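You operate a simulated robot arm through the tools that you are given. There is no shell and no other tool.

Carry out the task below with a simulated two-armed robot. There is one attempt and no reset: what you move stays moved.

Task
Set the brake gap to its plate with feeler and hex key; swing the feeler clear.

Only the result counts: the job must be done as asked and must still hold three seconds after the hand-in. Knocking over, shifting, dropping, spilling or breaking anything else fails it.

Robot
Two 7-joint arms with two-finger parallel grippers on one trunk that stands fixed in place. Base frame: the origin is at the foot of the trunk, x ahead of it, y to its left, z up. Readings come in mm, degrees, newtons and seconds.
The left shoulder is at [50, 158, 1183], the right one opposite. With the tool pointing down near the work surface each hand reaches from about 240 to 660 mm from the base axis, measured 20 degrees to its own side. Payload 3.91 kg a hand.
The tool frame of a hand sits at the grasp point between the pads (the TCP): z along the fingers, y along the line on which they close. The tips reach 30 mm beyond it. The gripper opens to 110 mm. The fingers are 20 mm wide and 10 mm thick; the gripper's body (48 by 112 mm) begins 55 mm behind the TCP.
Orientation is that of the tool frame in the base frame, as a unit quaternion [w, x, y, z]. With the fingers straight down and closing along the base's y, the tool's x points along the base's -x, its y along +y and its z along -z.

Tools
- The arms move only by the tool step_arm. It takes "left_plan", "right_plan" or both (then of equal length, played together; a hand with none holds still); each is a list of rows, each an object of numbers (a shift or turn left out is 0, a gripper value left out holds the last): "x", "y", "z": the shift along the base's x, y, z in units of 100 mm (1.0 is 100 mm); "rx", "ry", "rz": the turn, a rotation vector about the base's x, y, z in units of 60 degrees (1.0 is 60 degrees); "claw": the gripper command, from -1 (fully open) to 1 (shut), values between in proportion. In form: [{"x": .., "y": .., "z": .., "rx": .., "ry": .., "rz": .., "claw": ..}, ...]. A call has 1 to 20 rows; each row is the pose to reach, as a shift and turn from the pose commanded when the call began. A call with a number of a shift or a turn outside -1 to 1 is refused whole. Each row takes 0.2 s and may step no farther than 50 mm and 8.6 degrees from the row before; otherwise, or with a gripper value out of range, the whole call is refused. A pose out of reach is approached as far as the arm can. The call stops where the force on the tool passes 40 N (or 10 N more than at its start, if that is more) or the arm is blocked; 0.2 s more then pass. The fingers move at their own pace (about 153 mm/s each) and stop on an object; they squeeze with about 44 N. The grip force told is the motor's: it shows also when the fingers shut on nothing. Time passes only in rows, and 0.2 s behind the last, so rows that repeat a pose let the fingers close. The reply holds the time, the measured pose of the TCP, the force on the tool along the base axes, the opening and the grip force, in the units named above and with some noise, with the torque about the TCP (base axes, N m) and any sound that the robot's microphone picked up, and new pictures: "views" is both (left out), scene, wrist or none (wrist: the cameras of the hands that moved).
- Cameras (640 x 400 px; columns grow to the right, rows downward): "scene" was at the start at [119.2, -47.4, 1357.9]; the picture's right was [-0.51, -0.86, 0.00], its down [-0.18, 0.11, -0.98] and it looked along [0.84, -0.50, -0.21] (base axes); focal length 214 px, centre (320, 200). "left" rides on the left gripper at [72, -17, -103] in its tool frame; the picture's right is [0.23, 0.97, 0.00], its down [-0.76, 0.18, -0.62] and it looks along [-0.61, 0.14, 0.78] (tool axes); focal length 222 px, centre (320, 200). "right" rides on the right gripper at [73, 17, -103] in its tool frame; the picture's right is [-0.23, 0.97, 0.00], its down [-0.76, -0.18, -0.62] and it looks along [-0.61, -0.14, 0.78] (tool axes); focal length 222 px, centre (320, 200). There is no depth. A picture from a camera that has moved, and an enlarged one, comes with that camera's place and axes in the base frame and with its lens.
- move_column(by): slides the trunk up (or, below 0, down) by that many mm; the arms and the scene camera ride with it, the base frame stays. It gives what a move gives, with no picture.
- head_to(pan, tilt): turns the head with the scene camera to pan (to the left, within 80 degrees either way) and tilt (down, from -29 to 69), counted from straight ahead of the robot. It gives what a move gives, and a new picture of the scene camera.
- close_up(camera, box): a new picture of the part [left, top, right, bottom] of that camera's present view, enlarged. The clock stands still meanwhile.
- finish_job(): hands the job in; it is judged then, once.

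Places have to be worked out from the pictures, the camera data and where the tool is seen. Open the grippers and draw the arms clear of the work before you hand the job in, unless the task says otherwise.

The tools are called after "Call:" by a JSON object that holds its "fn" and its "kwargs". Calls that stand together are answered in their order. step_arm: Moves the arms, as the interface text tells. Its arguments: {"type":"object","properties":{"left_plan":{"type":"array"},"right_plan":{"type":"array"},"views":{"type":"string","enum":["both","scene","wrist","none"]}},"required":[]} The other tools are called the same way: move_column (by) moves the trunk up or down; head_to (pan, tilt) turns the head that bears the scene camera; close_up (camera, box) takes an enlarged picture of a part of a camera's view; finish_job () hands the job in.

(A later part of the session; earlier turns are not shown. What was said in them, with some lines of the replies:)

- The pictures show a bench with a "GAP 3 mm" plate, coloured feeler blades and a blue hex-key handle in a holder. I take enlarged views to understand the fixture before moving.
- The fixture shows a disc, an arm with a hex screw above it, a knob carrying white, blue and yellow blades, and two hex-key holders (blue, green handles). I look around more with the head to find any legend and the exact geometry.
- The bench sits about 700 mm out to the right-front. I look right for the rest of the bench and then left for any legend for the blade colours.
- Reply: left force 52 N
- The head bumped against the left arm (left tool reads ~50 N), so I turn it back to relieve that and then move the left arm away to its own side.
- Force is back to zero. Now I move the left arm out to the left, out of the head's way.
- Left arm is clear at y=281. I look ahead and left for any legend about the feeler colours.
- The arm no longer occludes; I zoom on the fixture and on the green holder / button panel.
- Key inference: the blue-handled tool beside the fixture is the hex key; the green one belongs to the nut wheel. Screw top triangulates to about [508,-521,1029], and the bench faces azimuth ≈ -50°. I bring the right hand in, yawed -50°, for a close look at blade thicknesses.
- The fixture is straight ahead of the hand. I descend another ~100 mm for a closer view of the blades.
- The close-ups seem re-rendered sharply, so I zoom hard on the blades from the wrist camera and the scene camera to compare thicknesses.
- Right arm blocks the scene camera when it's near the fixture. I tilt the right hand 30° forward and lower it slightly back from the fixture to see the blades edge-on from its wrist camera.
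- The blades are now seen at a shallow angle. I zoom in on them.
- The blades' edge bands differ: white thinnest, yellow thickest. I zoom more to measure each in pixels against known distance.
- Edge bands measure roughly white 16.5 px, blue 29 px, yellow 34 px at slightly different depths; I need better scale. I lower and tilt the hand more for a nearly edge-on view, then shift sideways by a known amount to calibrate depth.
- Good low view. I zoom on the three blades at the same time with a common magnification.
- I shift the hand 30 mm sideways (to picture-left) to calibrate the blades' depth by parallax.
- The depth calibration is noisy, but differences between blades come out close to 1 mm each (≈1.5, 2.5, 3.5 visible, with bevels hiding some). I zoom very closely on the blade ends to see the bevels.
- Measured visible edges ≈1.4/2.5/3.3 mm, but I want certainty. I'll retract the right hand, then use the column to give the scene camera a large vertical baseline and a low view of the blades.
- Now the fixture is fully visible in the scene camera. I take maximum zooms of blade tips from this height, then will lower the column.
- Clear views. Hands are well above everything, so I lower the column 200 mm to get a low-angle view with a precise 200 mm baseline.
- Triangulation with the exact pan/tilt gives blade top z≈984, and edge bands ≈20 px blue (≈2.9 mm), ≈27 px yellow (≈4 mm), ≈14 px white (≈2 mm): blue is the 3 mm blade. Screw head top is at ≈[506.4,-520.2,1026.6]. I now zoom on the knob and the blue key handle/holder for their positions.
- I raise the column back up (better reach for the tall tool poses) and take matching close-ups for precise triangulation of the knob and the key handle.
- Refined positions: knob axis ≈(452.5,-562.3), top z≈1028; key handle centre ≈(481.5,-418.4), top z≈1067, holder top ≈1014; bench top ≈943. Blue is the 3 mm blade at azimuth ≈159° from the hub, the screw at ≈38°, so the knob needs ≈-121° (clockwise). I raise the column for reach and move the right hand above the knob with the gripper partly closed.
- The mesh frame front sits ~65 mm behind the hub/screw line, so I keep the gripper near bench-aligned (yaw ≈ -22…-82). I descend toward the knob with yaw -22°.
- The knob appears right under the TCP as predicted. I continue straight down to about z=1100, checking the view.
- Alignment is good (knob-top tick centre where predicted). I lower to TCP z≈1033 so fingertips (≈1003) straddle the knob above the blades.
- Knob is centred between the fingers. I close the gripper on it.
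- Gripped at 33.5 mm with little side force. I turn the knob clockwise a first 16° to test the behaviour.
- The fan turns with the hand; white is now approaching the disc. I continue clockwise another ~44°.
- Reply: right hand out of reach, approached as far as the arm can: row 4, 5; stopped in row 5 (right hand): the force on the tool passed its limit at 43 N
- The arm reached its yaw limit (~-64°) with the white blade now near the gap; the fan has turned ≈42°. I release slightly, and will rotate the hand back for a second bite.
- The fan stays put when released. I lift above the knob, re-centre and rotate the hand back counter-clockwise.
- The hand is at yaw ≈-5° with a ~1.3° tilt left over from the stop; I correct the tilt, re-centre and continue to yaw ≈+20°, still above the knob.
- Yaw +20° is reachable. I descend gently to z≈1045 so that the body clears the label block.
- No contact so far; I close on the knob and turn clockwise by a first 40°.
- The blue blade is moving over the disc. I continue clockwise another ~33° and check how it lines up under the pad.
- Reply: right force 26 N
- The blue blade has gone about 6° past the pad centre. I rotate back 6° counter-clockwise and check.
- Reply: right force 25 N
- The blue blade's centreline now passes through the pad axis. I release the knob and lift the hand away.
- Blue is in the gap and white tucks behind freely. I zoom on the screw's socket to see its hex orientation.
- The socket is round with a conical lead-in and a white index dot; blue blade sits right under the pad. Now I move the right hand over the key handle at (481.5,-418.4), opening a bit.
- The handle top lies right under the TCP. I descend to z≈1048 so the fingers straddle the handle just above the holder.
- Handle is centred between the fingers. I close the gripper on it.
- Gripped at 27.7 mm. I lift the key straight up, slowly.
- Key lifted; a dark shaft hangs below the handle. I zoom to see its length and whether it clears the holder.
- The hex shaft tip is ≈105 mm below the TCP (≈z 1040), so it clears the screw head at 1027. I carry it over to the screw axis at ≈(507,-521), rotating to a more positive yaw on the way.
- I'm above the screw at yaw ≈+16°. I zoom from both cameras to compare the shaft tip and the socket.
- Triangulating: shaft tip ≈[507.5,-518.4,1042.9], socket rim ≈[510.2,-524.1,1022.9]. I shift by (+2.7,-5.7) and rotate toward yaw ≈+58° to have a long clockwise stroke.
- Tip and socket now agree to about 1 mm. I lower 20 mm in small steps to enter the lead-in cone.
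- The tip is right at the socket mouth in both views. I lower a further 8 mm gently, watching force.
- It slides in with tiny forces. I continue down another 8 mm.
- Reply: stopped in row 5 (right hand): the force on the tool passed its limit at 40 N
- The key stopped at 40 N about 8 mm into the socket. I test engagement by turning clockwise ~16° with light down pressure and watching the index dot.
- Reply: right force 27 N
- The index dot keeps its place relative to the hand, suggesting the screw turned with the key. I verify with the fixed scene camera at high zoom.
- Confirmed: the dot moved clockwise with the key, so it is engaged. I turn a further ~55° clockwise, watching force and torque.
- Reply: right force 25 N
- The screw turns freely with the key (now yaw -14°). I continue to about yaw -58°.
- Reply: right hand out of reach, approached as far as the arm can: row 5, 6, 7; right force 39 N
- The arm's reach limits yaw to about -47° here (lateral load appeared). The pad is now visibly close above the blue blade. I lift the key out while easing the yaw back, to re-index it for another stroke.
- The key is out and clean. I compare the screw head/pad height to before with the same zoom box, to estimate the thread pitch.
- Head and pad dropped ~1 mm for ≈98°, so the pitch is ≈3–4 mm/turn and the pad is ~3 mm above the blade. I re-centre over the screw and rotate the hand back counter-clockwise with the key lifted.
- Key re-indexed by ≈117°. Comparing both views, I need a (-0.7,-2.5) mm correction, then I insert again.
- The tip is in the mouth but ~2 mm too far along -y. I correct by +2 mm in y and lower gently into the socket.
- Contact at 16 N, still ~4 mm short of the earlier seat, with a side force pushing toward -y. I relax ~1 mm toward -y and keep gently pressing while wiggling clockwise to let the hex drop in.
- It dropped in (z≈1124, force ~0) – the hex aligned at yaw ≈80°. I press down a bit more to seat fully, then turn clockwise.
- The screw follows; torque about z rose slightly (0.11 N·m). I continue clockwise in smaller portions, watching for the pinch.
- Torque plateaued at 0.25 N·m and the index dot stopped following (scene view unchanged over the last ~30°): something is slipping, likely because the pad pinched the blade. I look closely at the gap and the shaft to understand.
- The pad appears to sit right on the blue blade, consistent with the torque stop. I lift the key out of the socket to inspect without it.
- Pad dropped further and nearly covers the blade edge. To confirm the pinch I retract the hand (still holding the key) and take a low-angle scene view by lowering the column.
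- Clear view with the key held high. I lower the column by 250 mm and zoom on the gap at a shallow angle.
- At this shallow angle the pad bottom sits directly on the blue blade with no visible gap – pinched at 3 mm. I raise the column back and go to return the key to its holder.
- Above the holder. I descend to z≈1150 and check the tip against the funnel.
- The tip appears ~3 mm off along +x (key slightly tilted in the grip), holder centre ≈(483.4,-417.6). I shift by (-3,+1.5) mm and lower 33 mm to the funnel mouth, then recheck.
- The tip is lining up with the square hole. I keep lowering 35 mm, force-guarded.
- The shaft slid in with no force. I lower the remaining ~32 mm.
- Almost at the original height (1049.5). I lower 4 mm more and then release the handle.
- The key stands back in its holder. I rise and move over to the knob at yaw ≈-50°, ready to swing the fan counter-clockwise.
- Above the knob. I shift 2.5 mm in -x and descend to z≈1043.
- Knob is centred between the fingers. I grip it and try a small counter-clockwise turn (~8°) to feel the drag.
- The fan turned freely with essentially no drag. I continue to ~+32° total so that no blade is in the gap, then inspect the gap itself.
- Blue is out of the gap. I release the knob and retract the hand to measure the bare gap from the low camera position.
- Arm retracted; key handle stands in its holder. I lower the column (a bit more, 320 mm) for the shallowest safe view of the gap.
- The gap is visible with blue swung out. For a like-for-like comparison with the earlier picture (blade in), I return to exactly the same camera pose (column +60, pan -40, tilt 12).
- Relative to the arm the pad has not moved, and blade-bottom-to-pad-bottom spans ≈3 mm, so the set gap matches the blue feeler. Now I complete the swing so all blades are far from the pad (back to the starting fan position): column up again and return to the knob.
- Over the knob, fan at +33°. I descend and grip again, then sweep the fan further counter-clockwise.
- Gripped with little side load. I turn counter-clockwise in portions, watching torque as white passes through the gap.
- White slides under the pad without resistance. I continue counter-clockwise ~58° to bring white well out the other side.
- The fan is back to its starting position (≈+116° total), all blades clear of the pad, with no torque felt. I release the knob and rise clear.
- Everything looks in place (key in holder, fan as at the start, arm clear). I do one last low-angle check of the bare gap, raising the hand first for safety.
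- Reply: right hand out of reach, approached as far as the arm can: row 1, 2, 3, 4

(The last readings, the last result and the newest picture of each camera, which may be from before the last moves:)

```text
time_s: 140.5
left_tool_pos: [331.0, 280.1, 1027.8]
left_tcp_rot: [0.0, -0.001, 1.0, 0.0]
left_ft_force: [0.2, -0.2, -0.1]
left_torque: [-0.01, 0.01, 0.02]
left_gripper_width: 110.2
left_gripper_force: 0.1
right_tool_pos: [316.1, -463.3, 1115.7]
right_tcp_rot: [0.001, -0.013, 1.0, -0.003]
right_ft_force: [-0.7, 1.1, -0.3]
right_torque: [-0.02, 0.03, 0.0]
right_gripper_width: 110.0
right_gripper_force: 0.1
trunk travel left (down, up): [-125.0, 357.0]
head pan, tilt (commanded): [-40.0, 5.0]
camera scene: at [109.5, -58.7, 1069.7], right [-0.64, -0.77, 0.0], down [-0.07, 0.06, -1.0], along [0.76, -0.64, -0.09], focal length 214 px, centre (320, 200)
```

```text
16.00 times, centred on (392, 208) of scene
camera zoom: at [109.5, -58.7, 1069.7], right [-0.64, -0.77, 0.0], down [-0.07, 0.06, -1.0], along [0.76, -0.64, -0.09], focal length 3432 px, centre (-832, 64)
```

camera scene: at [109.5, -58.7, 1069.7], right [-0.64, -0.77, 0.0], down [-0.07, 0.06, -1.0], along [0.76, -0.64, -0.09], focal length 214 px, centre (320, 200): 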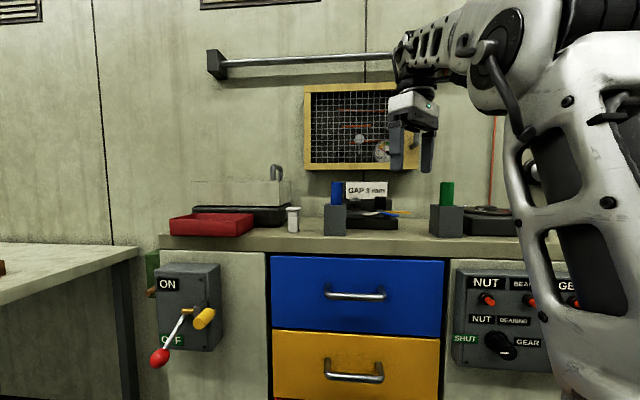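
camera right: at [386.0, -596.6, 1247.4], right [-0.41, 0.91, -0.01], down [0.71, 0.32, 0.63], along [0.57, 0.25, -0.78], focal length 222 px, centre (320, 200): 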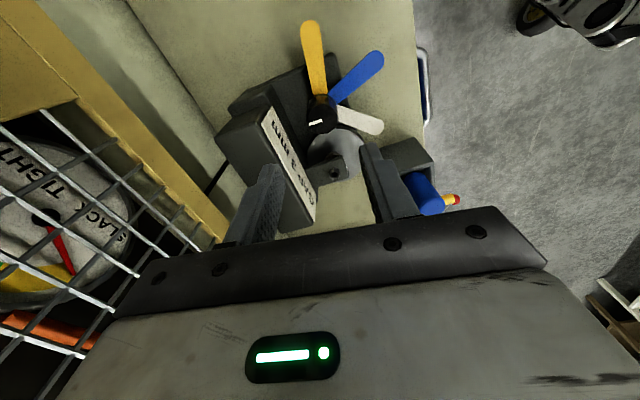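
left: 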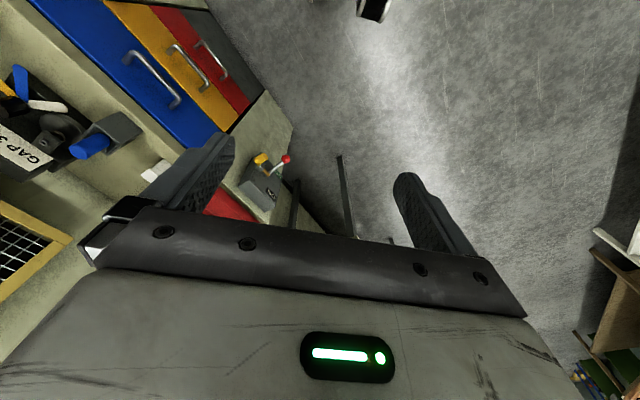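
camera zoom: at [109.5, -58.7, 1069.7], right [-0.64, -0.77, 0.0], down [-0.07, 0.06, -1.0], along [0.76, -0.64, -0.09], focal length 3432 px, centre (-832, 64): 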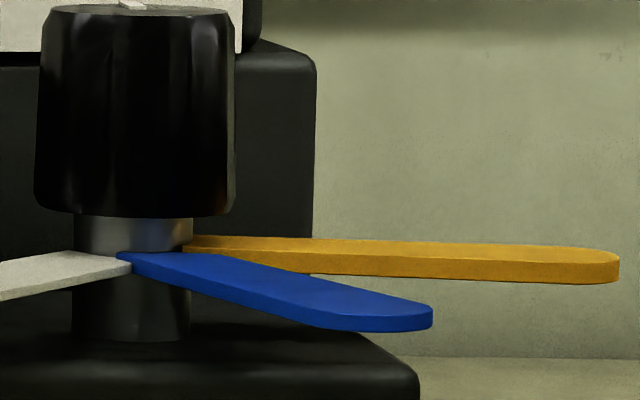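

The bare gap measures ≈2.8–3.0 mm by geometry, and all blades are clear of the pad and disc gap. I raise the column back so the arms are well clear and take a final look.

Call:
{"fn": "move_column", "kwargs": {"by": 300}}

Call:
{"fn": "head_to", "kwargs": {"pan": -25, "tilt": 22}}

Call:
{"fn": "close_up", "kwargs": {"camera": "scene", "box": [350, 190, 510, 290]}}

```text
time_s: 143.5
left_tool_pos: [331.6, 280.7, 1327.3]
left_tcp_rot: [-0.001, -0.001, 1.0, -0.001]
left_ft_force: [0.5, 0.5, 0.0]
left_torque: [-0.01, 0.05, 0.01]
left_gripper_width: 110.1
left_gripper_force: 0.1
right_tool_pos: [315.6, -462.8, 1413.8]
right_tcp_rot: [0.001, -0.013, 1.0, -0.004]
right_ft_force: [0.8, 0.4, 0.1]
right_torque: [0.03, 0.03, 0.0]
right_gripper_width: 110.3
right_gripper_force: 0.1
trunk travel left (down, up): [-425.0, 57.0]
head pan, tilt (commanded): [-40.0, 5.0]
```

```text
time_s: 144.3
left_tool_pos: [329.8, 280.8, 1327.5]
left_tcp_rot: [0.0, -0.001, 1.0, -0.001]
left_ft_force: [0.5, 0.1, 0.0]
left_torque: [-0.01, -0.02, -0.02]
left_gripper_width: 110.1
left_gripper_force: 0.0
right_tool_pos: [315.6, -463.4, 1414.9]
right_tcp_rot: [0.002, -0.013, 1.0, -0.004]
right_ft_force: [-0.3, 0.7, -1.0]
right_torque: [-0.02, -0.01, -0.02]
right_gripper_width: 110.0
right_gripper_force: 0.0
trunk travel left (down, up): [-425.0, 57.0]
head pan, tilt (commanded): [-25.0, 22.0]
camera scene: at [123.2, -39.0, 1342.2], right [-0.42, -0.91, 0.0], down [-0.34, 0.16, -0.93], along [0.84, -0.39, -0.37], focal length 214 px, centre (320, 200)
```

scene: 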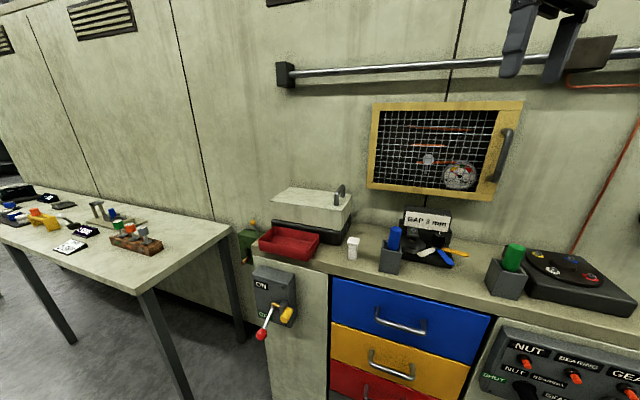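

```text
4.00 times, centred on (430, 240) of scene
camera zoom: at [123.2, -39.0, 1342.2], right [-0.42, -0.91, 0.0], down [-0.34, 0.16, -0.93], along [0.84, -0.39, -0.37], focal length 858 px, centre (-120, 40)
```

zoom: 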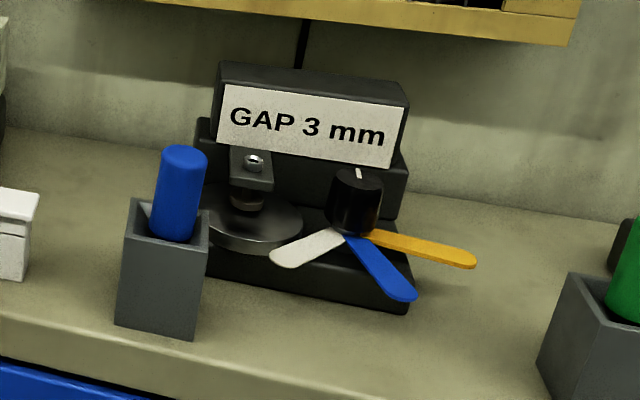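

The key is back in its holder, the fan is swung clear as at the start, the pad sits at the feeler-set 3 mm gap, both grippers are open and clear. I hand the job in.

Call:
{"fn": "finish_job", "kwargs": {}}

```text
The job is handed in.
```

I set the brake gap to the plate's 3 mm with the blue feeler and the hex key, swung the feeler clear, and handed the job in. I haven't been told the verdict.

- **Feeler choice:** there was no legend for the blade colours. Measured from the pictures, the blades came out at about 2 mm (white), 3 mm (blue) and 4 mm (yellow), so I used blue.
- **Setting the gap:** with blue under the pad, I turned the screw clockwise about 140° in total. The key then slipped at 0.25 N·m and the screw stopped turning.
- **Check:** a low-angle view with blue still in showed the pad sitting on the blade. With it out, I estimate the gap at about 2.8 mm, give or take 0.4 mm. Blue then swung out with no drag I could feel, so there may be a very small clearance rather than a firm pinch.
- **How it was left:** the feeler is back at about its starting angle with every blade clear of the pad. The blue hex key stands in its holder, and both grippers are open and away from the work.
- **One bump:** early on, while I was turning the head, it pushed against the left arm. I moved the arm away, and nothing on the bench was touched.
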